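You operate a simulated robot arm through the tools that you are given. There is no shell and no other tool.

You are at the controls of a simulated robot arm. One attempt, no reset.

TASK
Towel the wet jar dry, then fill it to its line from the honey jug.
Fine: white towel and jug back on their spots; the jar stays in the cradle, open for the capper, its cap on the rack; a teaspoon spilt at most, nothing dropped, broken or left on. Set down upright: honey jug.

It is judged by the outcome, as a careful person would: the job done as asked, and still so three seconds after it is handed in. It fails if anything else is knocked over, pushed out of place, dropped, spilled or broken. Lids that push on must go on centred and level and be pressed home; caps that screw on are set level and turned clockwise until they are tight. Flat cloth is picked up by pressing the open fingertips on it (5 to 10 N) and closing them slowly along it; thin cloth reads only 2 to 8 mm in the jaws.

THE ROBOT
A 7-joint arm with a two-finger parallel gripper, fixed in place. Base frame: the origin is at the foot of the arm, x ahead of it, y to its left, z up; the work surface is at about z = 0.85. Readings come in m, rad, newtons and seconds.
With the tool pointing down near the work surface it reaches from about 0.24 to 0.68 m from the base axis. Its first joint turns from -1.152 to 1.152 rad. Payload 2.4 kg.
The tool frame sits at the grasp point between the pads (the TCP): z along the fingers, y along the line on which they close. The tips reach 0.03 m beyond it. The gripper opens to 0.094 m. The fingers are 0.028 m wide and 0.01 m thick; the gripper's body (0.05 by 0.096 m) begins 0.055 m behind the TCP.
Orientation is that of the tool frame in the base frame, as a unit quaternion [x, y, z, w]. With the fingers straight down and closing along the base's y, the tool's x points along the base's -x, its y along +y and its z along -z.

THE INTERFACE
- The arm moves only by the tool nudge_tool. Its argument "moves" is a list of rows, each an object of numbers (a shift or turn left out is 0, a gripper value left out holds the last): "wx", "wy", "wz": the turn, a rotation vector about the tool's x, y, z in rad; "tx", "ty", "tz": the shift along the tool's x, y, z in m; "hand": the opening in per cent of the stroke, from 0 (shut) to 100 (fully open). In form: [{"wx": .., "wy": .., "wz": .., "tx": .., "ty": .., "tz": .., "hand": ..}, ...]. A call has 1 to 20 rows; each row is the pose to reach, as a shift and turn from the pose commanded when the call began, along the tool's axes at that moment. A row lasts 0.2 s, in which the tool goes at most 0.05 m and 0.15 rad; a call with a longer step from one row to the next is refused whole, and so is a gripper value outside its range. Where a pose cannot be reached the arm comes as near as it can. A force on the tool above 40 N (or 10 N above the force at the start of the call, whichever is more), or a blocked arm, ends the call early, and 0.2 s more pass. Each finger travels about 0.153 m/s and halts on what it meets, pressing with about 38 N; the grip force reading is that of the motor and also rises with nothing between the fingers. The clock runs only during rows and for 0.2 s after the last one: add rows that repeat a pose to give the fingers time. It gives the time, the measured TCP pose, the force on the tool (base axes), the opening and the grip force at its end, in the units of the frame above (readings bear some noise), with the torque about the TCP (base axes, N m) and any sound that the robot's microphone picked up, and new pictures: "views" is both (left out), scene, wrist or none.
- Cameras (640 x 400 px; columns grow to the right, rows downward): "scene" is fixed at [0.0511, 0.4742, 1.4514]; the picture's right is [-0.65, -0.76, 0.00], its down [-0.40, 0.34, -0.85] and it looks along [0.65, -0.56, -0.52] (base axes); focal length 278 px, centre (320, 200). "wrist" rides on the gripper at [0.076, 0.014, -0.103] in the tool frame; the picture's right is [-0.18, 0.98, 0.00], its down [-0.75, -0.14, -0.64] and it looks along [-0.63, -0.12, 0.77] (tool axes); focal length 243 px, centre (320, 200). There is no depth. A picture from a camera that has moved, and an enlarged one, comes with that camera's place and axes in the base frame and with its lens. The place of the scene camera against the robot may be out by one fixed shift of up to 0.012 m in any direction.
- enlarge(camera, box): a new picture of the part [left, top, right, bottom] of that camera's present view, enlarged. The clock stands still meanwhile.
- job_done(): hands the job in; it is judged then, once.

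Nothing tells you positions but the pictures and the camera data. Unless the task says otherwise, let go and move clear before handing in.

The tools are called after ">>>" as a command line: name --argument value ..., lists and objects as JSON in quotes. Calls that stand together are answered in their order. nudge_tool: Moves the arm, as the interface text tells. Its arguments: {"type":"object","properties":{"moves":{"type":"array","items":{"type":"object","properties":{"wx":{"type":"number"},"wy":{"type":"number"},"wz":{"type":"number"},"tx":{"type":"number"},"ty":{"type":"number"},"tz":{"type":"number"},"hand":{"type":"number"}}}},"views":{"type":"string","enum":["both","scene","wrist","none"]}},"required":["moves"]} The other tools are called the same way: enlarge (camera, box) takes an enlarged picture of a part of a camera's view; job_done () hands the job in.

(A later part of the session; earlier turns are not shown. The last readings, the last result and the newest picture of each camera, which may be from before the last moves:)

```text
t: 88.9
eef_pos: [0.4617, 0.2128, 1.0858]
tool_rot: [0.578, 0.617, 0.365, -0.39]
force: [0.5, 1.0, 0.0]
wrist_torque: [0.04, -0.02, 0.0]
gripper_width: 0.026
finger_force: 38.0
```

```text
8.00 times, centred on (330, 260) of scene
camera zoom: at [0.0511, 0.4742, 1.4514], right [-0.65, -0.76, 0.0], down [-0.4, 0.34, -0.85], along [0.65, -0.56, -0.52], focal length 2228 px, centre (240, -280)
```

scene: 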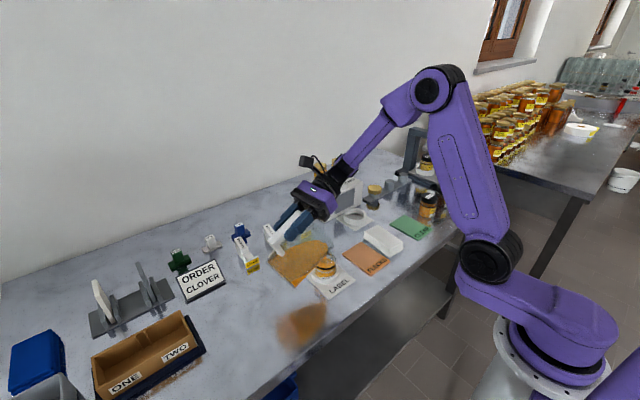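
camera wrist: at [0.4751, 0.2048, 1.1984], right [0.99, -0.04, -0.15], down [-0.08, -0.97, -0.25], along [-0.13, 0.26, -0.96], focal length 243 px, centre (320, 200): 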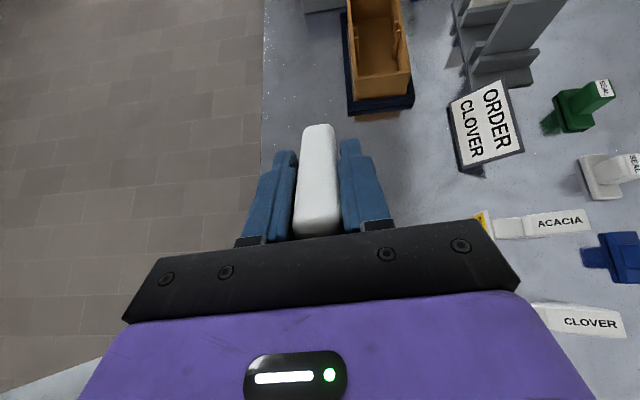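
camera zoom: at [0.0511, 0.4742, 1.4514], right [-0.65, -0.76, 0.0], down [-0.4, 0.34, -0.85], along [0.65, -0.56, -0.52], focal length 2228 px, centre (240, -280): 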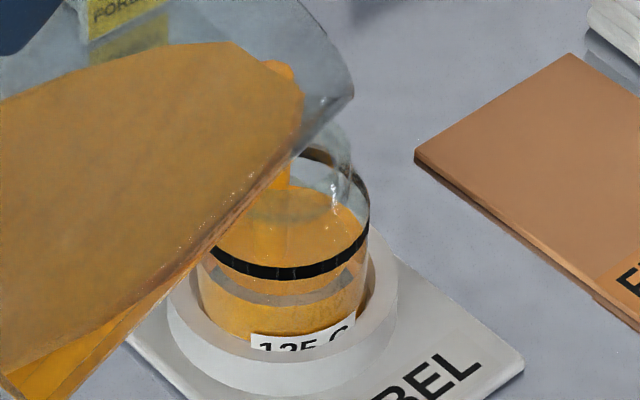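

The flow is stronger now and the level is about three-quarters of the way. I'll check again after a very short hold.

>>> nudge_tool --moves '[{"tx": 0.0}]' --views "scene"

>>> enlarge --camera "scene" --box '[305, 235, 355, 285]'

```text
t: 89.3
eef_pos: [0.4608, 0.2124, 1.0845]
tool_rot: [0.578, 0.617, 0.365, -0.389]
force: [0.2, -0.3, 0.0]
wrist_torque: [0.03, -0.02, 0.0]
gripper_width: 0.0263
finger_force: 38.1
```

scene: 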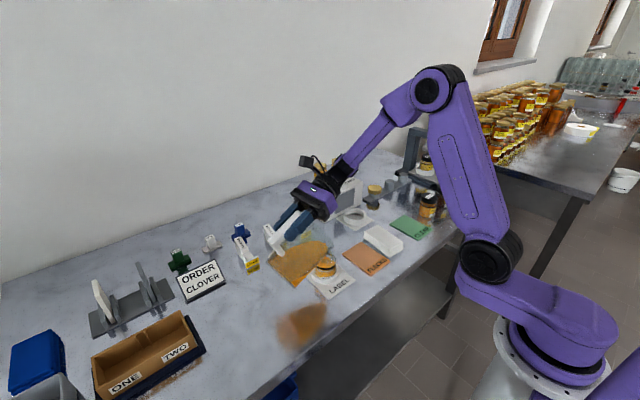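

```text
8.00 times, centred on (330, 260) of scene
camera zoom: at [0.0511, 0.4742, 1.4514], right [-0.65, -0.76, 0.0], down [-0.4, 0.34, -0.85], along [0.65, -0.56, -0.52], focal length 2228 px, centre (240, -280)
```

zoom: 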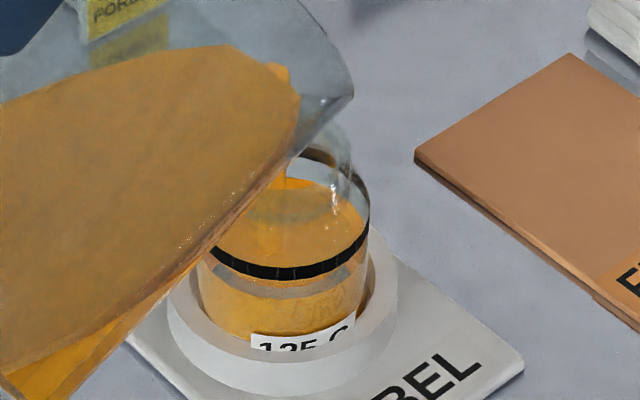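

Closer: the surface edge is just below the black line and the flow is thinning. One more short hold.

>>> nudge_tool --moves '[{"tx": 0.0}]' --views "scene"

>>> enlarge --camera "scene" --box '[305, 235, 355, 285]'

```text
t: 89.7
eef_pos: [0.4614, 0.2123, 1.0857]
tool_rot: [0.578, 0.617, 0.366, -0.389]
force: [0.1, 1.0, 0.4]
wrist_torque: [0.07, 0.01, 0.01]
gripper_width: 0.0259
finger_force: 37.8
```

scene: 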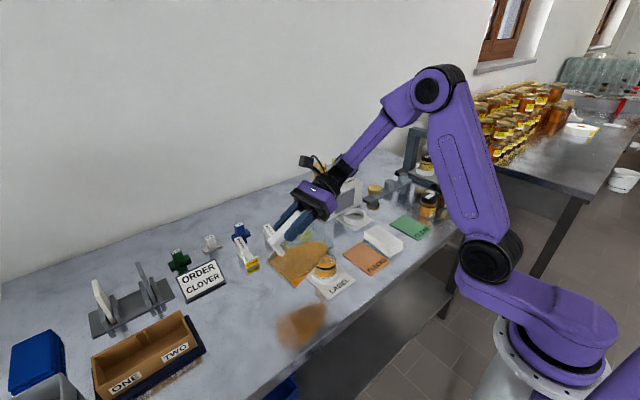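

```text
8.00 times, centred on (330, 260) of scene
camera zoom: at [0.0511, 0.4742, 1.4514], right [-0.65, -0.76, 0.0], down [-0.4, 0.34, -0.85], along [0.65, -0.56, -0.52], focal length 2228 px, centre (240, -280)
```

zoom: 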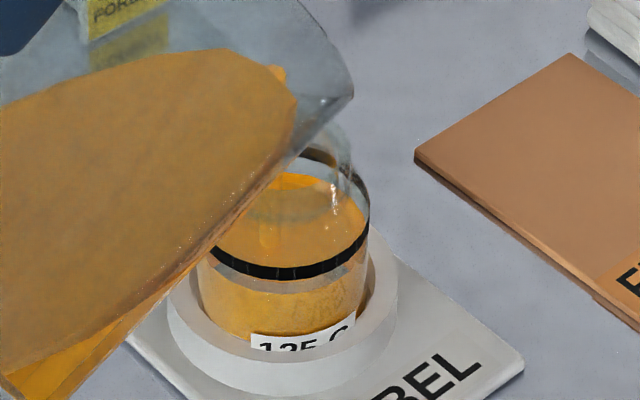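

The surface edge now sits just under the black line. Another short hold.

>>> nudge_tool --moves '[{"tx": 0.0}, {"tx": 0.0}]' --views "scene"

>>> enlarge --camera "scene" --box '[305, 235, 355, 285]'

>>> enlarge --camera "scene" --box '[318, 252, 346, 280]'

```text
t: 90.3
eef_pos: [0.462, 0.2133, 1.0852]
tool_rot: [0.579, 0.617, 0.365, -0.388]
force: [-0.8, -0.2, 0.1]
wrist_torque: [0.03, 0.02, 0.05]
gripper_width: 0.0261
finger_force: 38.5
```

scene: 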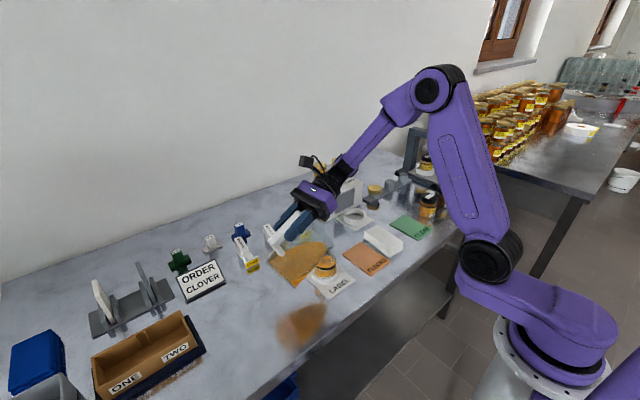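

```text
8.00 times, centred on (330, 260) of scene
camera zoom: at [0.0511, 0.4742, 1.4514], right [-0.65, -0.76, 0.0], down [-0.4, 0.34, -0.85], along [0.65, -0.56, -0.52], focal length 2228 px, centre (240, -280)
```

zoom: 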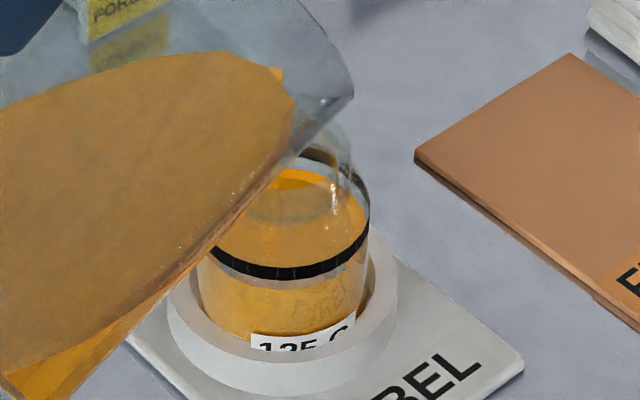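

```text
14.29 times, centred on (332, 266) of scene
camera zoom: at [0.0511, 0.4742, 1.4514], right [-0.65, -0.76, 0.0], down [-0.4, 0.34, -0.85], along [0.65, -0.56, -0.52], focal length 3979 px, centre (149, -743)
```

zoom: 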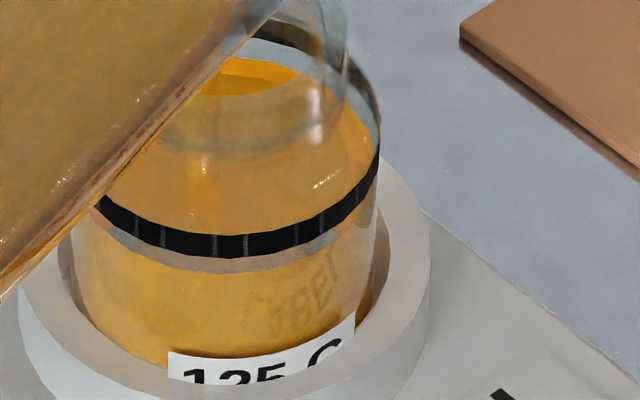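

The honey surface looks about 5 mm below the middle of the black line and the stream has nearly stopped. I'll add a very small tilt (0.35°) and check.

>>> nudge_tool --moves '[{"wy": 0.006, "tx": 0.0003, "tz": -0.0009}, {"wy": 0.006, "tx": 0.0003, "tz": -0.0009}]' --views "scene"

>>> enlarge --camera "scene" --box '[318, 252, 346, 280]'

```text
t: 90.9
eef_pos: [0.4615, 0.211, 1.0863]
tool_rot: [0.577, 0.616, 0.366, -0.391]
force: [0.3, -0.1, 0.2]
wrist_torque: [-0.02, 0.0, 0.01]
gripper_width: 0.0261
finger_force: 38.2
```

scene: 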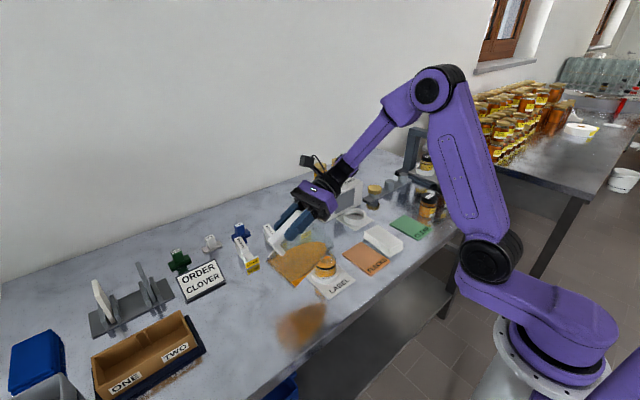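

```text
14.29 times, centred on (332, 266) of scene
camera zoom: at [0.0511, 0.4742, 1.4514], right [-0.65, -0.76, 0.0], down [-0.4, 0.34, -0.85], along [0.65, -0.56, -0.52], focal length 3979 px, centre (149, -743)
```

zoom: 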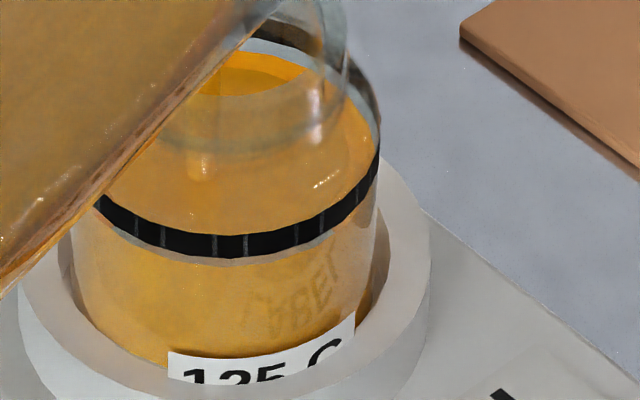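

It is rising gently; the surface edge is just at the lower edge of the black band. One more short hold.

>>> nudge_tool --moves '[{"tx": 0.0}]' --views "scene"

>>> enlarge --camera "scene" --box '[318, 252, 346, 280]'

```text
t: 91.3
eef_pos: [0.4615, 0.2114, 1.0855]
tool_rot: [0.577, 0.616, 0.367, -0.392]
force: [0.8, -0.1, 0.2]
wrist_torque: [0.02, 0.02, -0.02]
gripper_width: 0.0261
finger_force: 38.1
```

scene: 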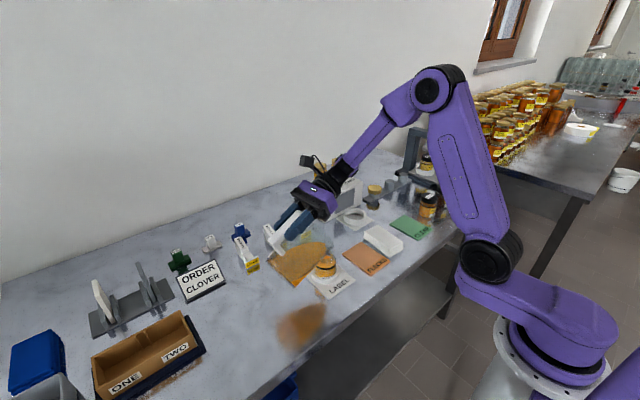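

```text
14.29 times, centred on (332, 266) of scene
camera zoom: at [0.0511, 0.4742, 1.4514], right [-0.65, -0.76, 0.0], down [-0.4, 0.34, -0.85], along [0.65, -0.56, -0.52], focal length 3979 px, centre (149, -743)
```

zoom: 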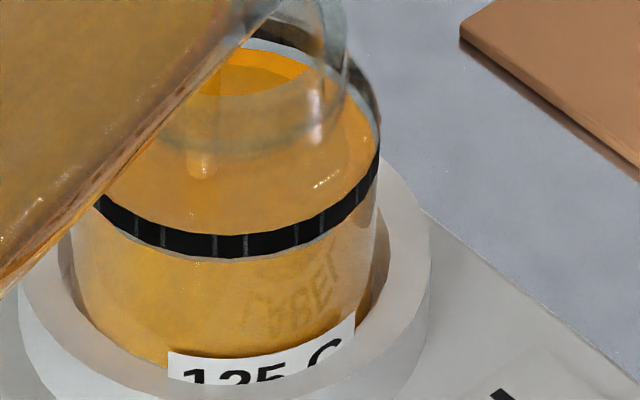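

Nearly at the line now; about 2 mm to go. I'll hold two more rows.

>>> nudge_tool --moves '[{"tx": 0.0}, {"tx": 0.0}]' --views "scene"

>>> enlarge --camera "scene" --box '[318, 252, 346, 280]'

```text
t: 91.9
eef_pos: [0.4596, 0.2136, 1.0862]
tool_rot: [0.578, 0.616, 0.367, -0.39]
force: [0.4, 0.5, -0.4]
wrist_torque: [0.05, 0.0, -0.03]
gripper_width: 0.0256
finger_force: 37.9
```

scene: 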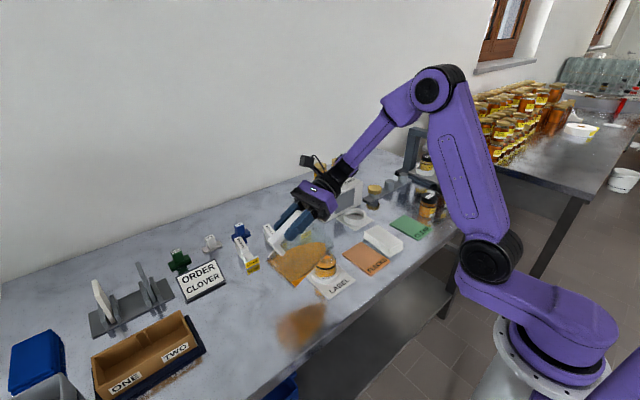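

```text
14.29 times, centred on (332, 266) of scene
camera zoom: at [0.0511, 0.4742, 1.4514], right [-0.65, -0.76, 0.0], down [-0.4, 0.34, -0.85], along [0.65, -0.56, -0.52], focal length 3979 px, centre (149, -743)
```

zoom: 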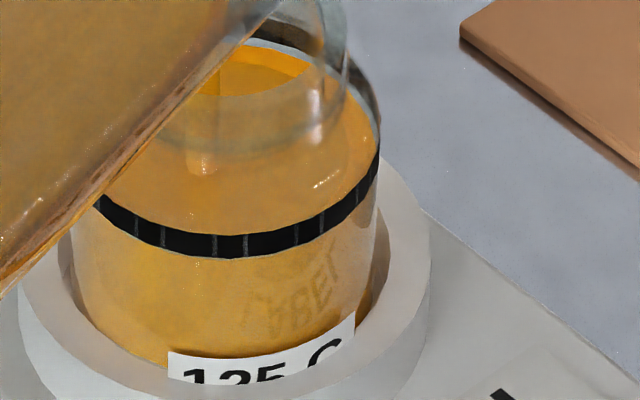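

The honey has just reached the lower edge of the black band. I'll end the pour here by tilting back about the lip (drips stay over the jar), then check the level with an unobstructed view.

>>> nudge_tool --moves '[{"tx": 0.0}, {"wy": -0.043, "tx": -0.003, "tz": 0.006}, {"wy": -0.086, "tx": -0.006, "tz": 0.0121}, {"wy": -0.129, "tx": -0.009, "tz": 0.0181}, {"wy": -0.172, "tx": -0.012, "tz": 0.0242}, {"wy": -0.172, "tx": -0.012, "tz": 0.0242}, {"wy": -0.172, "tx": -0.012, "tz": 0.0242}, {"wy": -0.172, "tx": -0.012, "tz": 0.0242}]' --views "scene"

>>> enlarge --camera "scene" --box '[305, 235, 355, 285]'

>>> enlarge --camera "scene" --box '[318, 252, 346, 280]'

```text
t: 93.7
eef_pos: [0.4603, 0.2287, 1.0663]
tool_rot: [0.606, 0.648, 0.316, -0.337]
force: [0.7, -0.6, -0.2]
wrist_torque: [0.11, 0.02, -0.04]
gripper_width: 0.026
finger_force: 38.3
```

scene: 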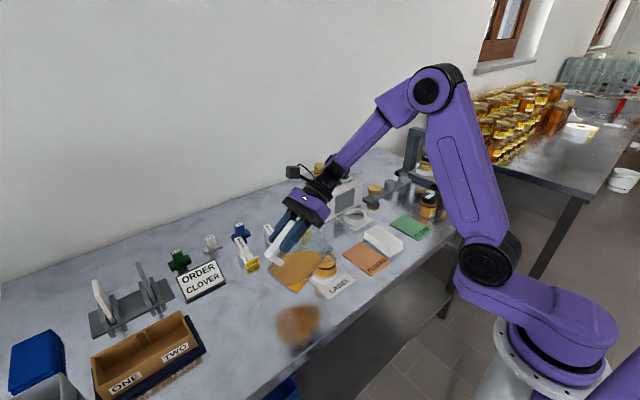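

```text
8.00 times, centred on (330, 260) of scene
camera zoom: at [0.0511, 0.4742, 1.4514], right [-0.65, -0.76, 0.0], down [-0.4, 0.34, -0.85], along [0.65, -0.56, -0.52], focal length 2228 px, centre (240, -280)
```

zoom: 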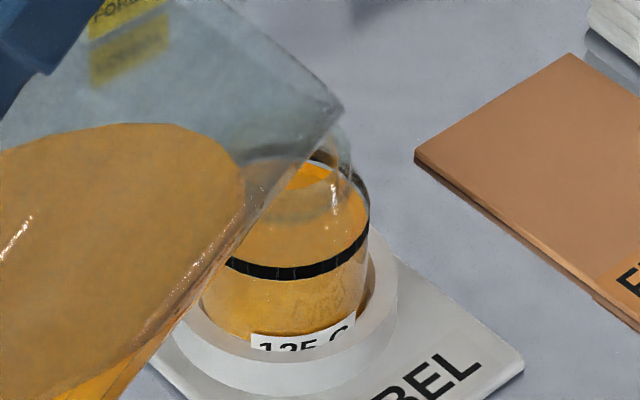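

```text
14.29 times, centred on (332, 266) of scene
camera zoom: at [0.0511, 0.4742, 1.4514], right [-0.65, -0.76, 0.0], down [-0.4, 0.34, -0.85], along [0.65, -0.56, -0.52], focal length 3979 px, centre (149, -743)
```

zoom: 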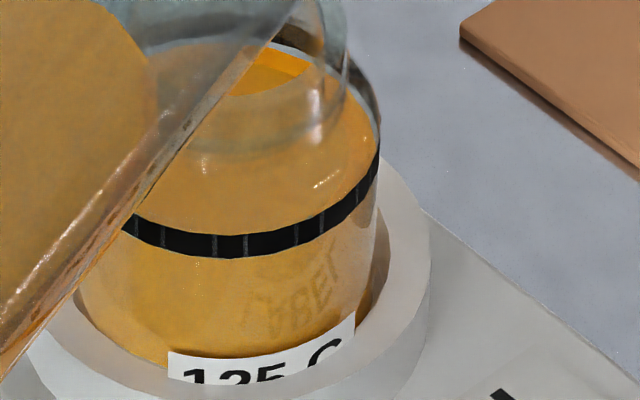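

The stream is cut and the honey is at the black band. I'll hold the lip over the jar while levelling the jug further, so any drips land inside.

>>> nudge_tool --moves '[{"wy": -0.045, "tx": 0.003, "tz": 0.002}, {"wy": -0.09, "tx": 0.0059, "tz": 0.0039}, {"wy": -0.135, "tx": 0.0089, "tz": 0.0059}, {"wy": -0.18, "tx": 0.0118, "tz": 0.0078}, {"wy": -0.225, "tx": 0.0148, "tz": 0.0098}, {"wy": -0.27, "tx": 0.0178, "tz": 0.0117}, {"wy": -0.315, "tx": 0.0207, "tz": 0.0137, "ty": 0.0003}, {"wy": -0.36, "tx": 0.0237, "tz": 0.0156, "ty": 0.0003}, {"wy": -0.36, "tx": 0.0237, "tz": 0.0156, "ty": 0.0003}]' --views "scene"

>>> enlarge --camera "scene" --box '[265, 215, 365, 295]'

>>> enlarge --camera "scene" --box '[318, 252, 346, 280]'

```text
t: 95.7
eef_pos: [0.4584, 0.2555, 1.0756]
tool_rot: [0.653, 0.698, 0.202, -0.215]
force: [0.3, 0.2, -5.3]
wrist_torque: [0.26, 0.0, 0.0]
gripper_width: 0.0259
finger_force: 37.8
```

scene: 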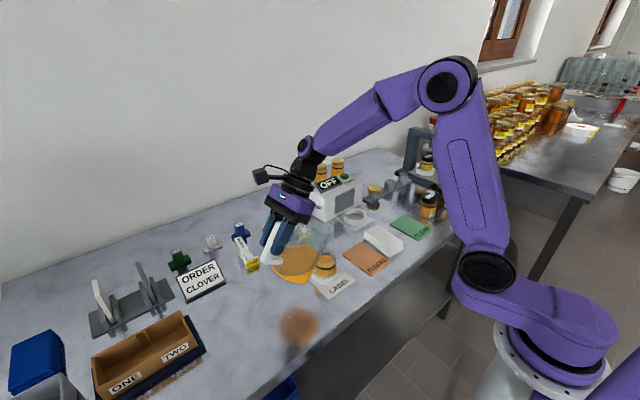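

```text
5.00 times, centred on (315, 255) of scene
camera zoom: at [0.0511, 0.4742, 1.4514], right [-0.65, -0.76, 0.0], down [-0.4, 0.34, -0.85], along [0.65, -0.56, -0.52], focal length 1393 px, centre (345, -75)
```

zoom: 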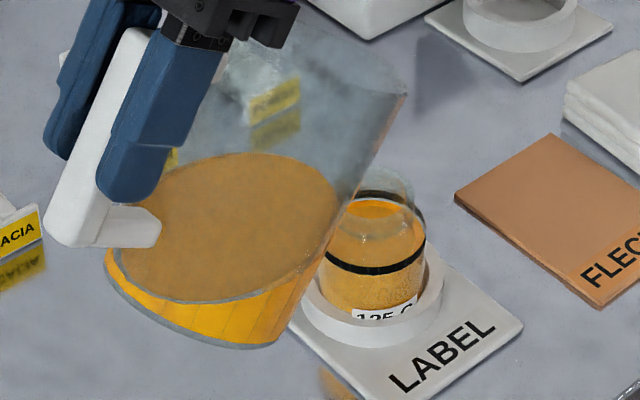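

```text
14.29 times, centred on (332, 266) of scene
camera zoom: at [0.0511, 0.4742, 1.4514], right [-0.65, -0.76, 0.0], down [-0.4, 0.34, -0.85], along [0.65, -0.56, -0.52], focal length 3979 px, centre (149, -743)
```

zoom: 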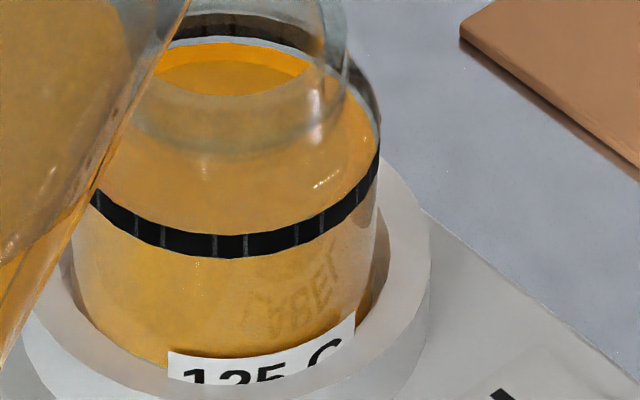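

Clear view now: the honey surface is about 3 mm short of the middle of the band (right at its lower edge). I'll top it up slightly: back over the jar with the same lip point.

>>> nudge_tool --moves '[{"wy": 0.045, "tx": -0.0035, "tz": -0.0008}, {"wy": 0.09, "tx": -0.0069, "tz": -0.0016}, {"wy": 0.135, "tx": -0.0104, "tz": -0.0023}, {"wy": 0.18, "tx": -0.0139, "tz": -0.0031}, {"wy": 0.225, "tx": -0.0173, "tz": -0.0039}, {"wy": 0.27, "tx": -0.0208, "tz": -0.0047}, {"wy": 0.315, "tx": -0.0242, "tz": -0.0054, "ty": -0.0003}, {"wy": 0.36, "tx": -0.0277, "tz": -0.0062, "ty": -0.0003}, {"wy": 0.36, "tx": -0.0277, "tz": -0.0062, "ty": -0.0003}]' --views "scene"

>>> enlarge --camera "scene" --box '[305, 235, 355, 285]'

```text
t: 97.7
eef_pos: [0.4595, 0.2283, 1.0648]
tool_rot: [0.606, 0.647, 0.316, -0.337]
force: [0.2, -0.5, -5.6]
wrist_torque: [0.11, 0.03, -0.02]
gripper_width: 0.026
finger_force: 38.1
```

scene: 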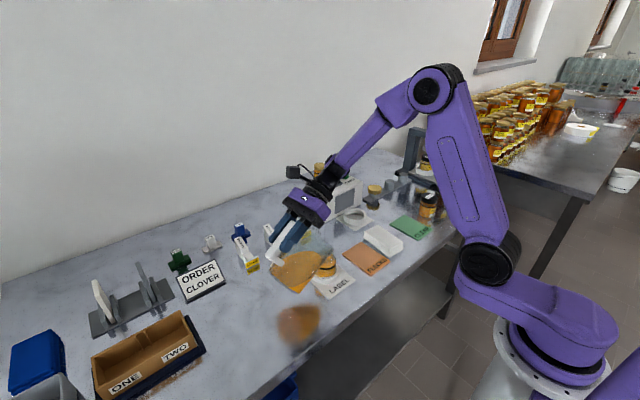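

```text
8.00 times, centred on (330, 260) of scene
camera zoom: at [0.0511, 0.4742, 1.4514], right [-0.65, -0.76, 0.0], down [-0.4, 0.34, -0.85], along [0.65, -0.56, -0.52], focal length 2228 px, centre (240, -280)
```

zoom: 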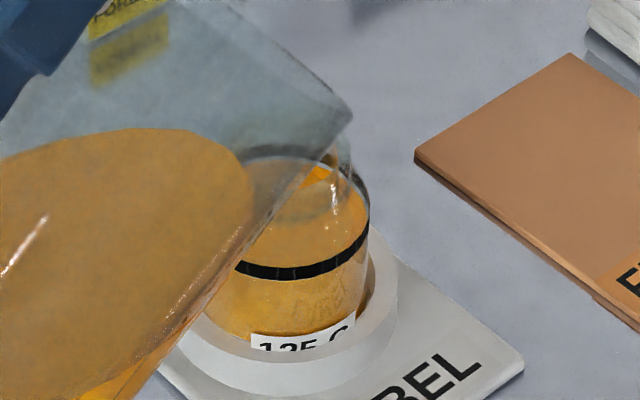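

The lip is back over the jar. I'll tilt to just past the last pouring angle and watch for the trickle.

>>> nudge_tool --moves '[{"wy": 0.04, "tx": 0.0018, "tz": -0.006}, {"wy": 0.08, "tx": 0.0036, "tz": -0.012}, {"wy": 0.12, "tx": 0.0053, "tz": -0.0179}, {"wy": 0.155, "tx": 0.0069, "tz": -0.0232}, {"wy": 0.178, "tx": 0.0079, "tz": -0.0266}]' --views "scene"

>>> enlarge --camera "scene" --box '[305, 235, 355, 285]'

>>> enlarge --camera "scene" --box '[318, 252, 346, 280]'

```text
t: 98.9
eef_pos: [0.4614, 0.2107, 1.0861]
tool_rot: [0.576, 0.615, 0.369, -0.393]
force: [0.5, -0.4, -5.9]
wrist_torque: [0.06, 0.01, 0.02]
gripper_width: 0.026
finger_force: 38.0
```

scene: 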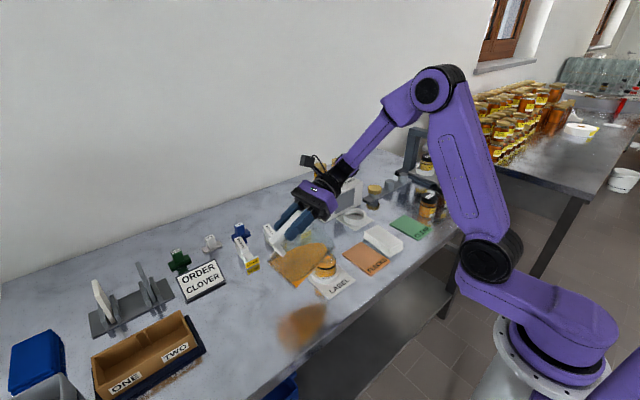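

```text
8.00 times, centred on (330, 260) of scene
camera zoom: at [0.0511, 0.4742, 1.4514], right [-0.65, -0.76, 0.0], down [-0.4, 0.34, -0.85], along [0.65, -0.56, -0.52], focal length 2228 px, centre (240, -280)
```

zoom: 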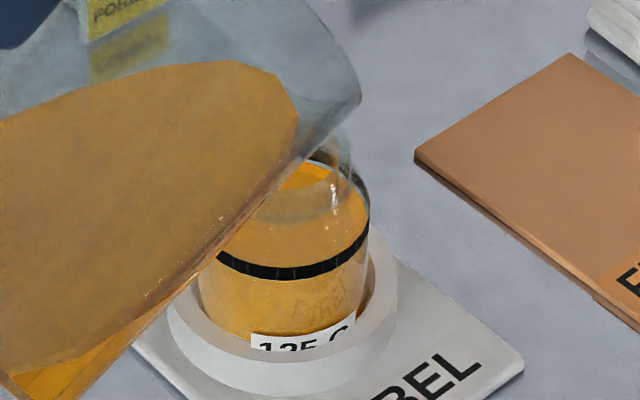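

```text
14.29 times, centred on (332, 266) of scene
camera zoom: at [0.0511, 0.4742, 1.4514], right [-0.65, -0.76, 0.0], down [-0.4, 0.34, -0.85], along [0.65, -0.56, -0.52], focal length 3979 px, centre (149, -743)
```

zoom: 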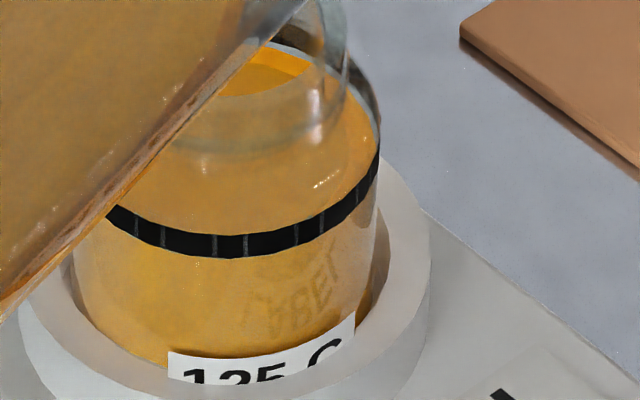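

No visible stream yet. I'll hold for a moment to see whether it begins.

>>> nudge_tool --moves '[{"tx": 0.0}, {"tx": 0.0}]' --views "scene"

>>> enlarge --camera "scene" --box '[318, 252, 346, 280]'

>>> enlarge --camera "scene" --box '[305, 235, 355, 285]'

```text
t: 99.5
eef_pos: [0.4613, 0.2116, 1.0871]
tool_rot: [0.575, 0.616, 0.368, -0.394]
force: [0.5, -0.5, -5.0]
wrist_torque: [0.05, -0.03, -0.01]
gripper_width: 0.0259
finger_force: 37.7
```

scene: 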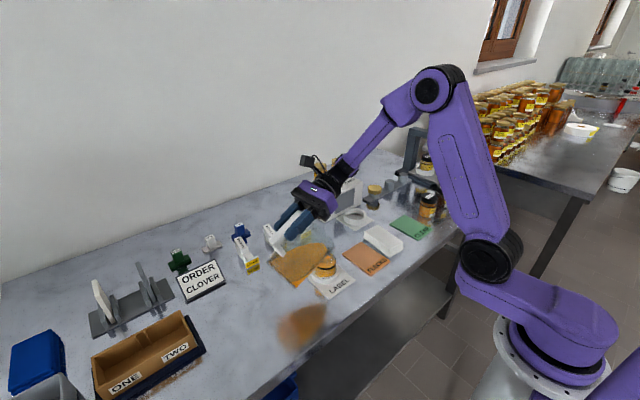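

```text
14.29 times, centred on (332, 266) of scene
camera zoom: at [0.0511, 0.4742, 1.4514], right [-0.65, -0.76, 0.0], down [-0.4, 0.34, -0.85], along [0.65, -0.56, -0.52], focal length 3979 px, centre (149, -743)
```

zoom: 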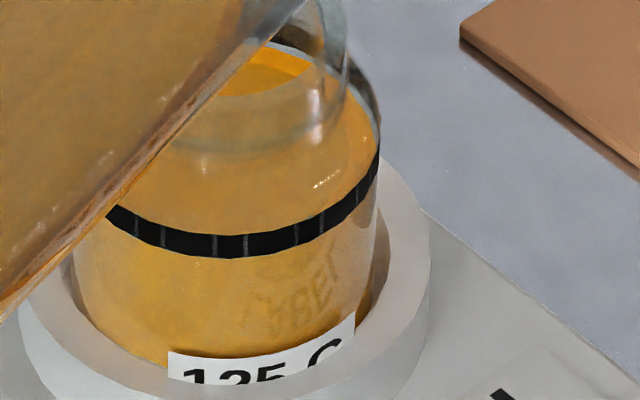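

```text
8.00 times, centred on (330, 260) of scene
camera zoom: at [0.0511, 0.4742, 1.4514], right [-0.65, -0.76, 0.0], down [-0.4, 0.34, -0.85], along [0.65, -0.56, -0.52], focal length 2228 px, centre (240, -280)
```

zoom: 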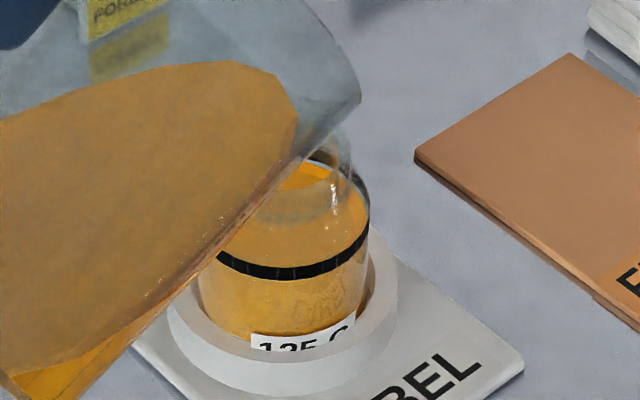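

No flow at this angle. I'll add half a degree.

>>> nudge_tool --moves '[{"wy": 0.009, "tx": 0.0005, "tz": -0.0013}, {"wy": 0.009, "tx": 0.0005, "tz": -0.0013}]' --views "scene"

>>> enlarge --camera "scene" --box '[318, 252, 346, 280]'

>>> enlarge --camera "scene" --box '[305, 235, 355, 285]'

```text
t: 100.1
eef_pos: [0.4613, 0.2109, 1.0887]
tool_rot: [0.574, 0.614, 0.37, -0.396]
force: [-0.1, -0.7, -5.2]
wrist_torque: [0.02, 0.02, -0.01]
gripper_width: 0.026
finger_force: 38.5
```

scene: 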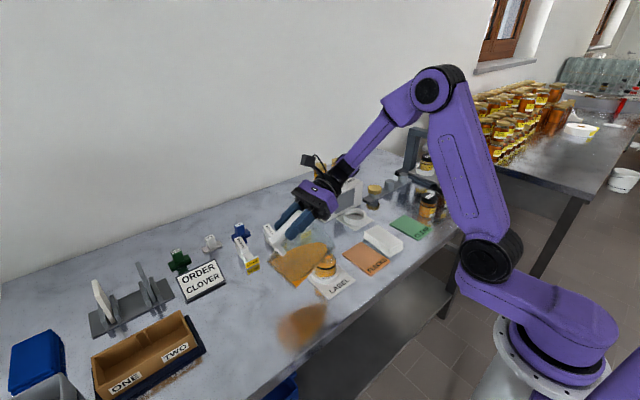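

```text
14.29 times, centred on (332, 266) of scene
camera zoom: at [0.0511, 0.4742, 1.4514], right [-0.65, -0.76, 0.0], down [-0.4, 0.34, -0.85], along [0.65, -0.56, -0.52], focal length 3979 px, centre (149, -743)
```

zoom: 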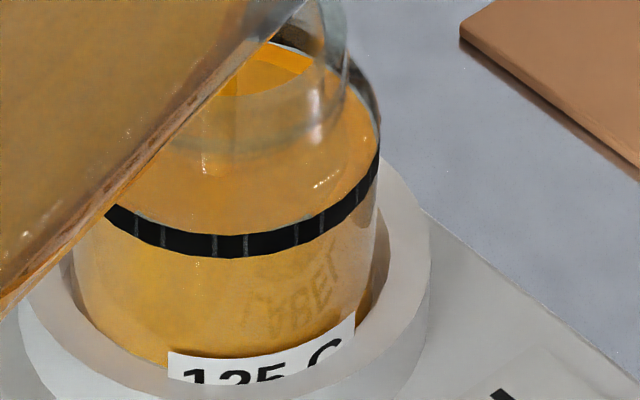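

```text
8.00 times, centred on (330, 260) of scene
camera zoom: at [0.0511, 0.4742, 1.4514], right [-0.65, -0.76, 0.0], down [-0.4, 0.34, -0.85], along [0.65, -0.56, -0.52], focal length 2228 px, centre (240, -280)
```

zoom: 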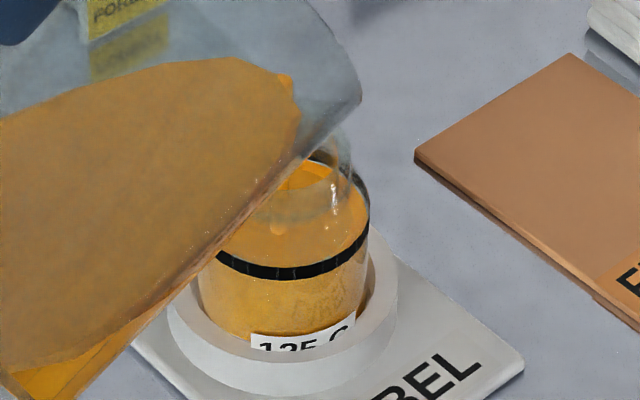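

A thin trickle has started and lands well inside. I'll hold two rows and re-check.

>>> nudge_tool --moves '[{"tx": 0.0}, {"tx": 0.0}]' --views "scene"

>>> enlarge --camera "scene" --box '[318, 252, 346, 280]'

```text
t: 100.7
eef_pos: [0.46, 0.2107, 1.0876]
tool_rot: [0.574, 0.613, 0.372, -0.396]
force: [0.8, 0.3, -5.8]
wrist_torque: [0.07, 0.01, -0.03]
gripper_width: 0.0261
finger_force: 38.3
```

scene: 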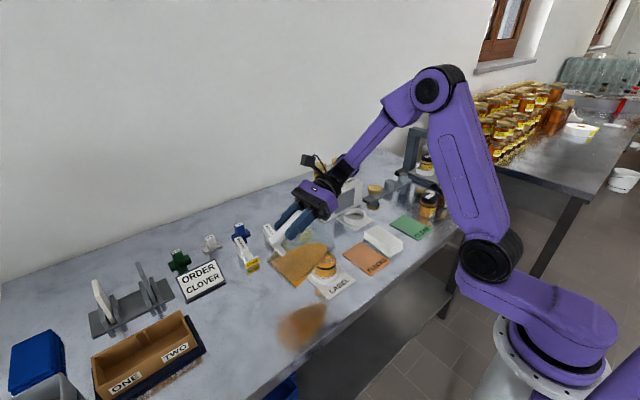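

```text
14.29 times, centred on (332, 266) of scene
camera zoom: at [0.0511, 0.4742, 1.4514], right [-0.65, -0.76, 0.0], down [-0.4, 0.34, -0.85], along [0.65, -0.56, -0.52], focal length 3979 px, centre (149, -743)
```

zoom: 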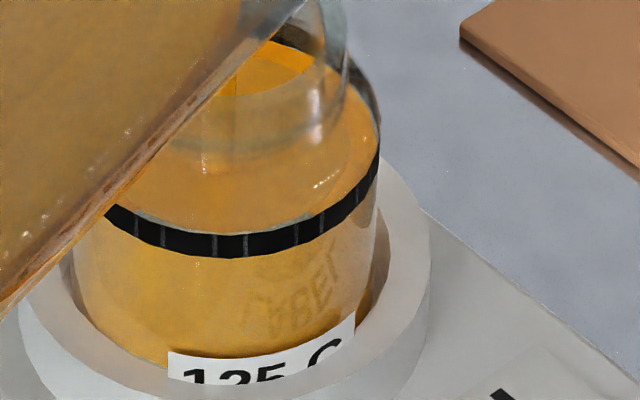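

Honey now touches the back of the band; I want it to cover roughly a third of the band's height from behind. Two more rows.

>>> nudge_tool --moves '[{"tx": 0.0}, {"tx": 0.0}]' --views "scene"

>>> enlarge --camera "scene" --box '[318, 252, 346, 280]'

```text
t: 101.3
eef_pos: [0.4603, 0.2096, 1.0873]
tool_rot: [0.574, 0.613, 0.371, -0.396]
force: [0.0, 0.5, -5.2]
wrist_torque: [0.0, 0.02, 0.01]
gripper_width: 0.0259
finger_force: 38.2
```

scene: 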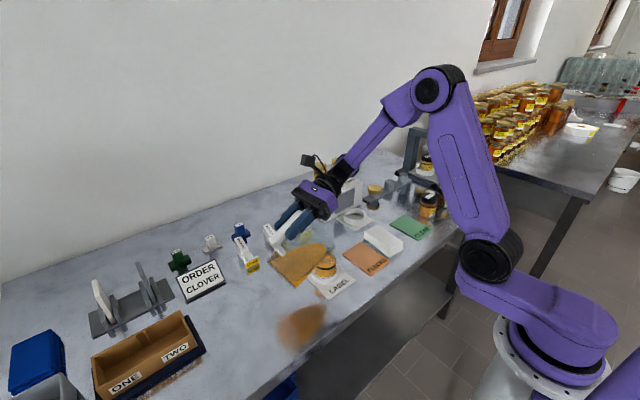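

```text
14.29 times, centred on (332, 266) of scene
camera zoom: at [0.0511, 0.4742, 1.4514], right [-0.65, -0.76, 0.0], down [-0.4, 0.34, -0.85], along [0.65, -0.56, -0.52], focal length 3979 px, centre (149, -743)
```

zoom: 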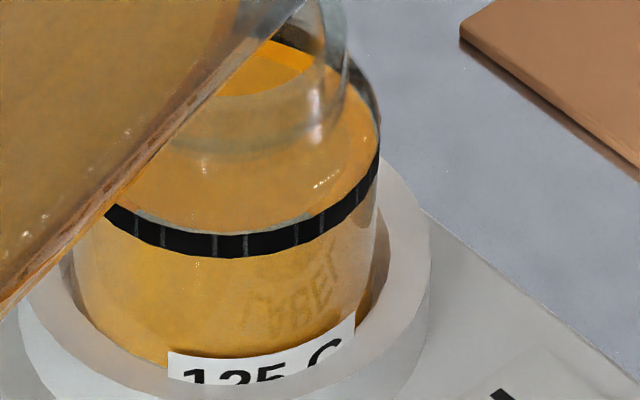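

The level now looks to be at the band, within a millimetre of its middle. I'll end the pour by tilting back about the lip and pausing for drips.

>>> nudge_tool --moves '[{"wy": -0.05, "tx": -0.0035, "tz": 0.007}, {"wy": -0.1, "tx": -0.0071, "tz": 0.014}, {"wy": -0.145, "tx": -0.0103, "tz": 0.0202}, {"wy": -0.187, "tx": -0.0133, "tz": 0.0261}, {"wy": -0.187, "tx": -0.0133, "tz": 0.0261}, {"wy": -0.187, "tx": -0.0133, "tz": 0.0261}, {"wy": -0.187, "tx": -0.0133, "tz": 0.0261}, {"wy": -0.187, "tx": -0.0133, "tz": 0.0261}]' --views "scene"

>>> enlarge --camera "scene" --box '[305, 235, 355, 285]'

```text
t: 103.1
eef_pos: [0.4611, 0.2286, 1.0646]
tool_rot: [0.607, 0.647, 0.315, -0.337]
force: [0.3, 0.4, -5.8]
wrist_torque: [0.14, 0.02, -0.01]
gripper_width: 0.0257
finger_force: 37.4
```

scene: 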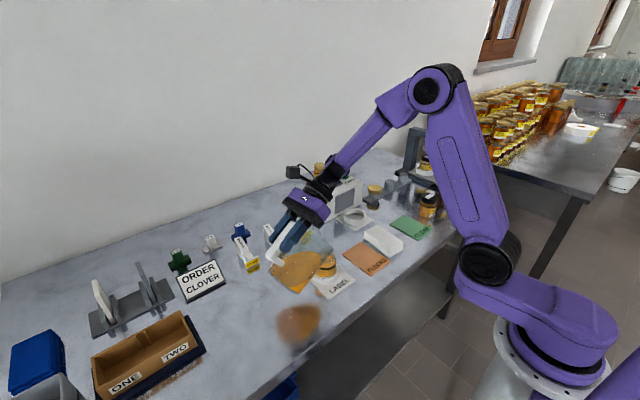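

```text
8.00 times, centred on (330, 260) of scene
camera zoom: at [0.0511, 0.4742, 1.4514], right [-0.65, -0.76, 0.0], down [-0.4, 0.34, -0.85], along [0.65, -0.56, -0.52], focal length 2228 px, centre (240, -280)
```

zoom: 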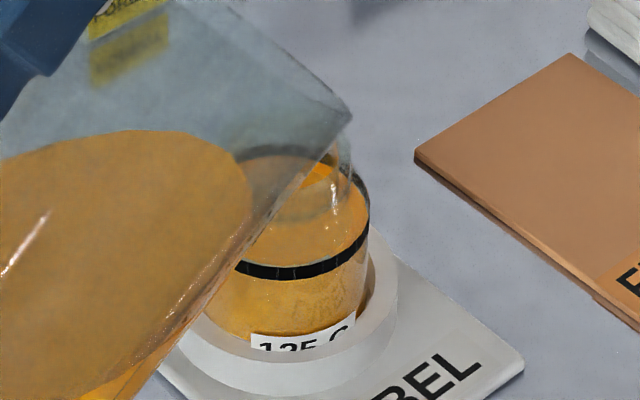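

The flow has stopped cleanly. I'll level the jug further with the lip still over the jar, then check the level unobstructed.

>>> nudge_tool --moves '[{"wy": -0.045, "tx": 0.003, "tz": 0.002}, {"wy": -0.09, "tx": 0.0059, "tz": 0.0039}, {"wy": -0.135, "tx": 0.0089, "tz": 0.0059}, {"wy": -0.18, "tx": 0.0118, "tz": 0.0078}, {"wy": -0.225, "tx": 0.0148, "tz": 0.0098}, {"wy": -0.27, "tx": 0.0178, "tz": 0.0117}, {"wy": -0.315, "tx": 0.0207, "tz": 0.0137, "ty": 0.0003}, {"wy": -0.36, "tx": 0.0237, "tz": 0.0156, "ty": 0.0003}, {"wy": -0.36, "tx": 0.0237, "tz": 0.0156, "ty": 0.0003}]' --views "scene"

>>> enlarge --camera "scene" --box '[318, 252, 346, 280]'

>>> enlarge --camera "scene" --box '[265, 215, 365, 295]'

```text
t: 105.1
eef_pos: [0.4573, 0.256, 1.075]
tool_rot: [0.654, 0.697, 0.202, -0.215]
force: [0.2, 0.4, -5.6]
wrist_torque: [0.26, 0.02, 0.03]
gripper_width: 0.0258
finger_force: 38.1
```

scene: 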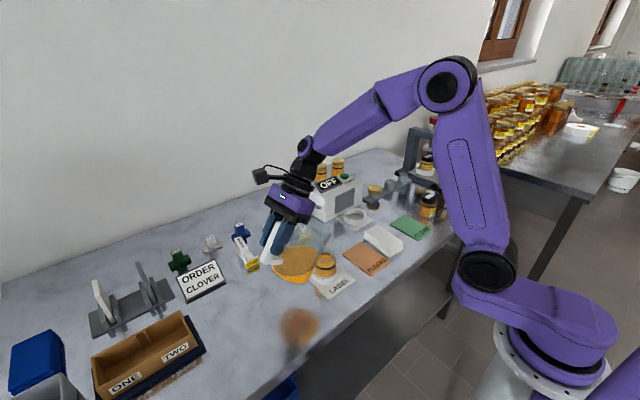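

```text
14.29 times, centred on (332, 266) of scene
camera zoom: at [0.0511, 0.4742, 1.4514], right [-0.65, -0.76, 0.0], down [-0.4, 0.34, -0.85], along [0.65, -0.56, -0.52], focal length 3979 px, centre (149, -743)
```

zoom: 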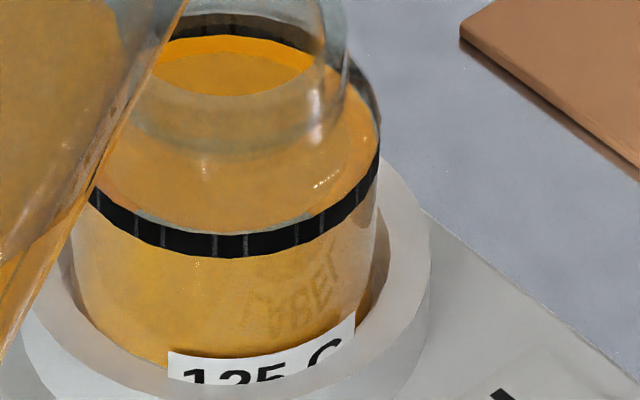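

```text
5.00 times, centred on (315, 255) of scene
camera zoom: at [0.0511, 0.4742, 1.4514], right [-0.65, -0.76, 0.0], down [-0.4, 0.34, -0.85], along [0.65, -0.56, -0.52], focal length 1393 px, centre (345, -75)
```

zoom: 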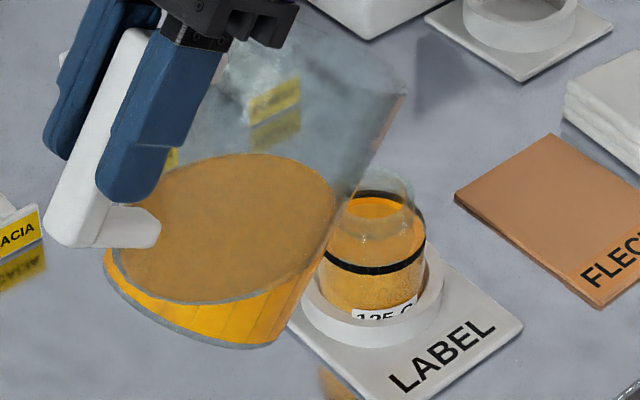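

The honey is now inside the band but, by careful projection, still about 2 mm under its middle. One more small top-up will centre it; I return to the same lip point.

>>> nudge_tool --moves '[{"wy": 0.045, "tx": -0.0035, "tz": -0.0008}, {"wy": 0.09, "tx": -0.0069, "tz": -0.0016}, {"wy": 0.135, "tx": -0.0104, "tz": -0.0023}, {"wy": 0.18, "tx": -0.0139, "tz": -0.0031}, {"wy": 0.225, "tx": -0.0173, "tz": -0.0039}, {"wy": 0.27, "tx": -0.0208, "tz": -0.0047}, {"wy": 0.315, "tx": -0.0242, "tz": -0.0054, "ty": -0.0003}, {"wy": 0.36, "tx": -0.0277, "tz": -0.0062, "ty": -0.0003}, {"wy": 0.36, "tx": -0.0277, "tz": -0.0062, "ty": -0.0003}]' --views "none"

>>> nudge_tool --moves '[{"wy": 0.04, "tx": 0.0018, "tz": -0.006}, {"wy": 0.08, "tx": 0.0036, "tz": -0.012}, {"wy": 0.12, "tx": 0.0053, "tz": -0.0179}, {"wy": 0.155, "tx": 0.0069, "tz": -0.0232}, {"wy": 0.18, "tx": 0.008, "tz": -0.0268}, {"wy": 0.187, "tx": 0.0083, "tz": -0.0279}]' --views "scene"

>>> enlarge --camera "scene" --box '[305, 235, 355, 285]'

>>> enlarge --camera "scene" --box '[318, 252, 346, 280]'

```text
t: 107.1
eef_pos: [0.4603, 0.2289, 1.0653]
tool_rot: [0.607, 0.647, 0.317, -0.336]
force: [0.5, 0.7, -5.8]
wrist_torque: [0.14, 0.03, 0.01]
gripper_width: 0.0259
finger_force: 37.9
```

```text
t: 108.5
eef_pos: [0.4603, 0.2105, 1.0866]
tool_rot: [0.575, 0.613, 0.371, -0.395]
force: [0.5, -0.5, -4.5]
wrist_torque: [0.05, -0.02, 0.01]
gripper_width: 0.026
finger_force: 38.2
```

scene: 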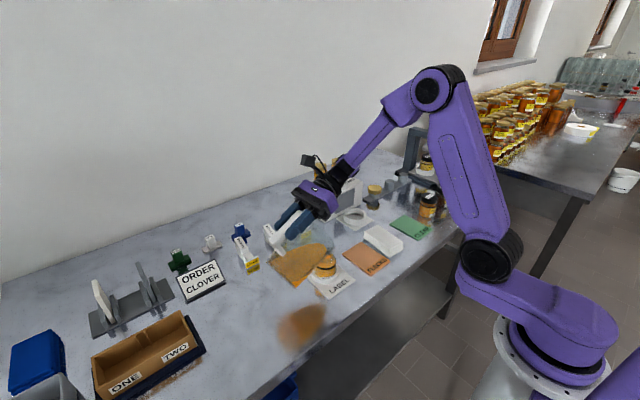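

```text
8.00 times, centred on (330, 260) of scene
camera zoom: at [0.0511, 0.4742, 1.4514], right [-0.65, -0.76, 0.0], down [-0.4, 0.34, -0.85], along [0.65, -0.56, -0.52], focal length 2228 px, centre (240, -280)
```

zoom: 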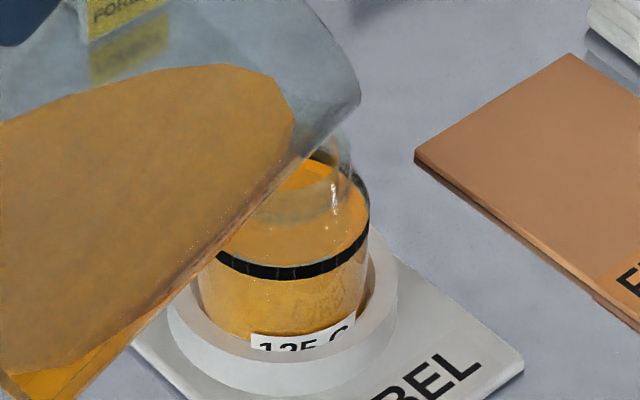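

```text
14.29 times, centred on (332, 266) of scene
camera zoom: at [0.0511, 0.4742, 1.4514], right [-0.65, -0.76, 0.0], down [-0.4, 0.34, -0.85], along [0.65, -0.56, -0.52], focal length 3979 px, centre (149, -743)
```

zoom: 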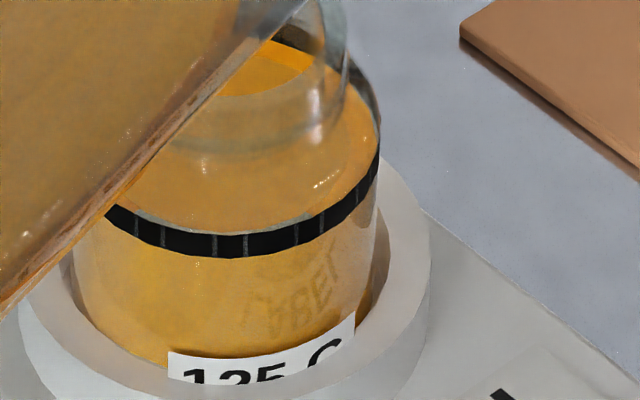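

No flow yet here. I'll add another half degree and watch for the trickle.

>>> nudge_tool --moves '[{"wy": 0.009, "tx": 0.0005, "tz": -0.0013}, {"wy": 0.009, "tx": 0.0005, "tz": -0.0013}]' --views "scene"

>>> enlarge --camera "scene" --box '[305, 235, 355, 285]'

>>> enlarge --camera "scene" --box '[318, 252, 346, 280]'

```text
t: 109.1
eef_pos: [0.461, 0.2098, 1.0899]
tool_rot: [0.573, 0.611, 0.374, -0.398]
force: [-0.8, 0.7, -4.5]
wrist_torque: [0.06, -0.04, 0.03]
gripper_width: 0.026
finger_force: 38.3
```

scene: 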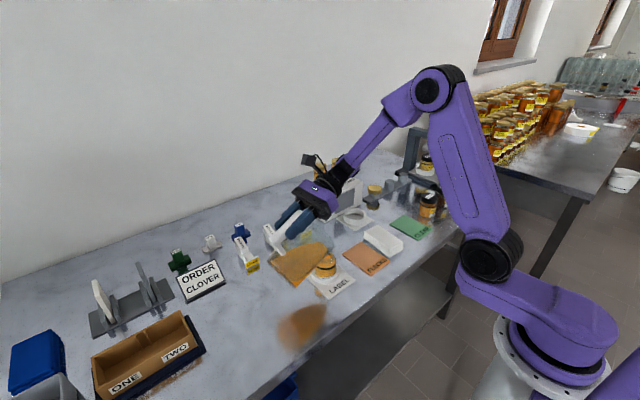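

```text
8.00 times, centred on (330, 260) of scene
camera zoom: at [0.0511, 0.4742, 1.4514], right [-0.65, -0.76, 0.0], down [-0.4, 0.34, -0.85], along [0.65, -0.56, -0.52], focal length 2228 px, centre (240, -280)
```

zoom: 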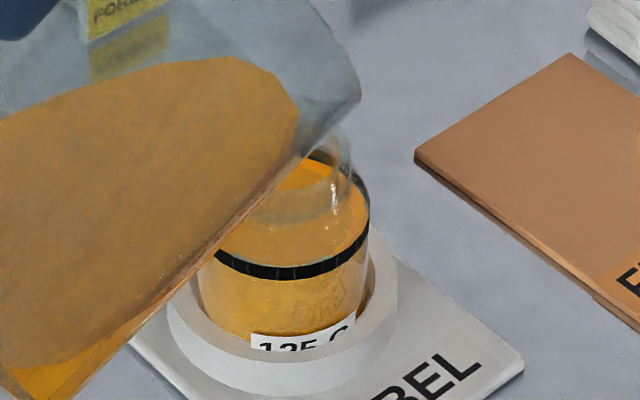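

```text
14.29 times, centred on (332, 266) of scene
camera zoom: at [0.0511, 0.4742, 1.4514], right [-0.65, -0.76, 0.0], down [-0.4, 0.34, -0.85], along [0.65, -0.56, -0.52], focal length 3979 px, centre (149, -743)
```

zoom: 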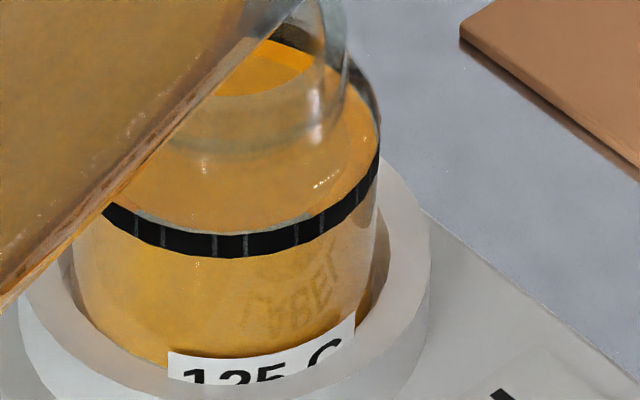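

Still no visible stream, though the honey is near the lip. I'll add about 0.4° and hold two rows.

>>> nudge_tool --moves '[{"wy": 0.007, "tx": 0.0004, "tz": -0.001}, {"wy": 0.007, "tx": 0.0004, "tz": -0.001}]' --views "scene"

>>> enlarge --camera "scene" --box '[305, 235, 355, 285]'

>>> enlarge --camera "scene" --box '[318, 252, 346, 280]'

```text
t: 109.7
eef_pos: [0.46, 0.2089, 1.0887]
tool_rot: [0.571, 0.61, 0.375, -0.401]
force: [-0.7, -0.3, -5.4]
wrist_torque: [0.01, -0.04, -0.01]
gripper_width: 0.0258
finger_force: 38.3
```

scene: 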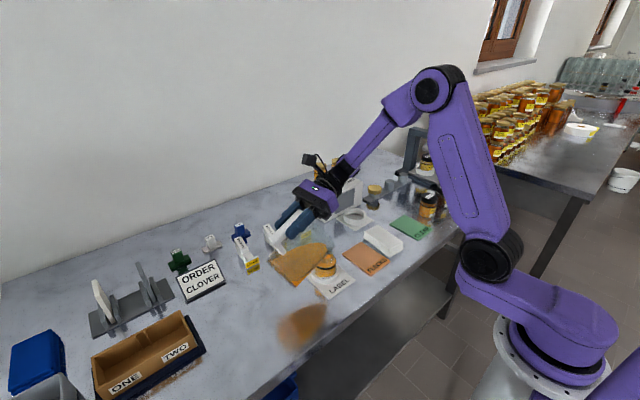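

```text
8.00 times, centred on (330, 260) of scene
camera zoom: at [0.0511, 0.4742, 1.4514], right [-0.65, -0.76, 0.0], down [-0.4, 0.34, -0.85], along [0.65, -0.56, -0.52], focal length 2228 px, centre (240, -280)
```

zoom: 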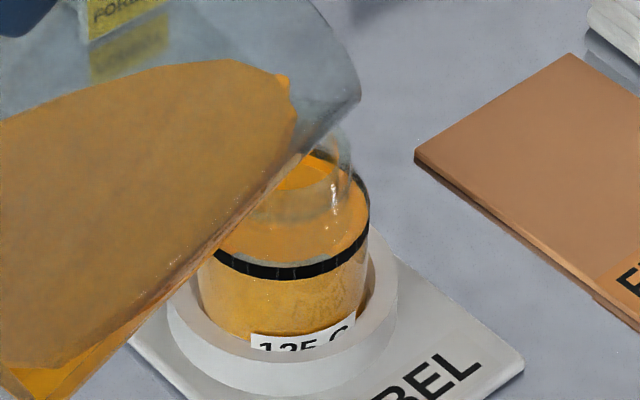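

```text
14.29 times, centred on (332, 266) of scene
camera zoom: at [0.0511, 0.4742, 1.4514], right [-0.65, -0.76, 0.0], down [-0.4, 0.34, -0.85], along [0.65, -0.56, -0.52], focal length 3979 px, centre (149, -743)
```

zoom: 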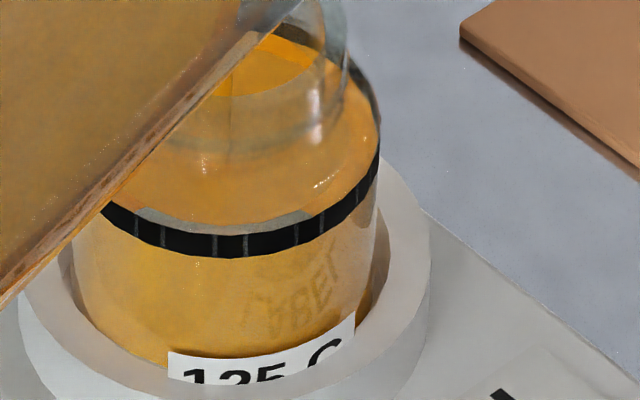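

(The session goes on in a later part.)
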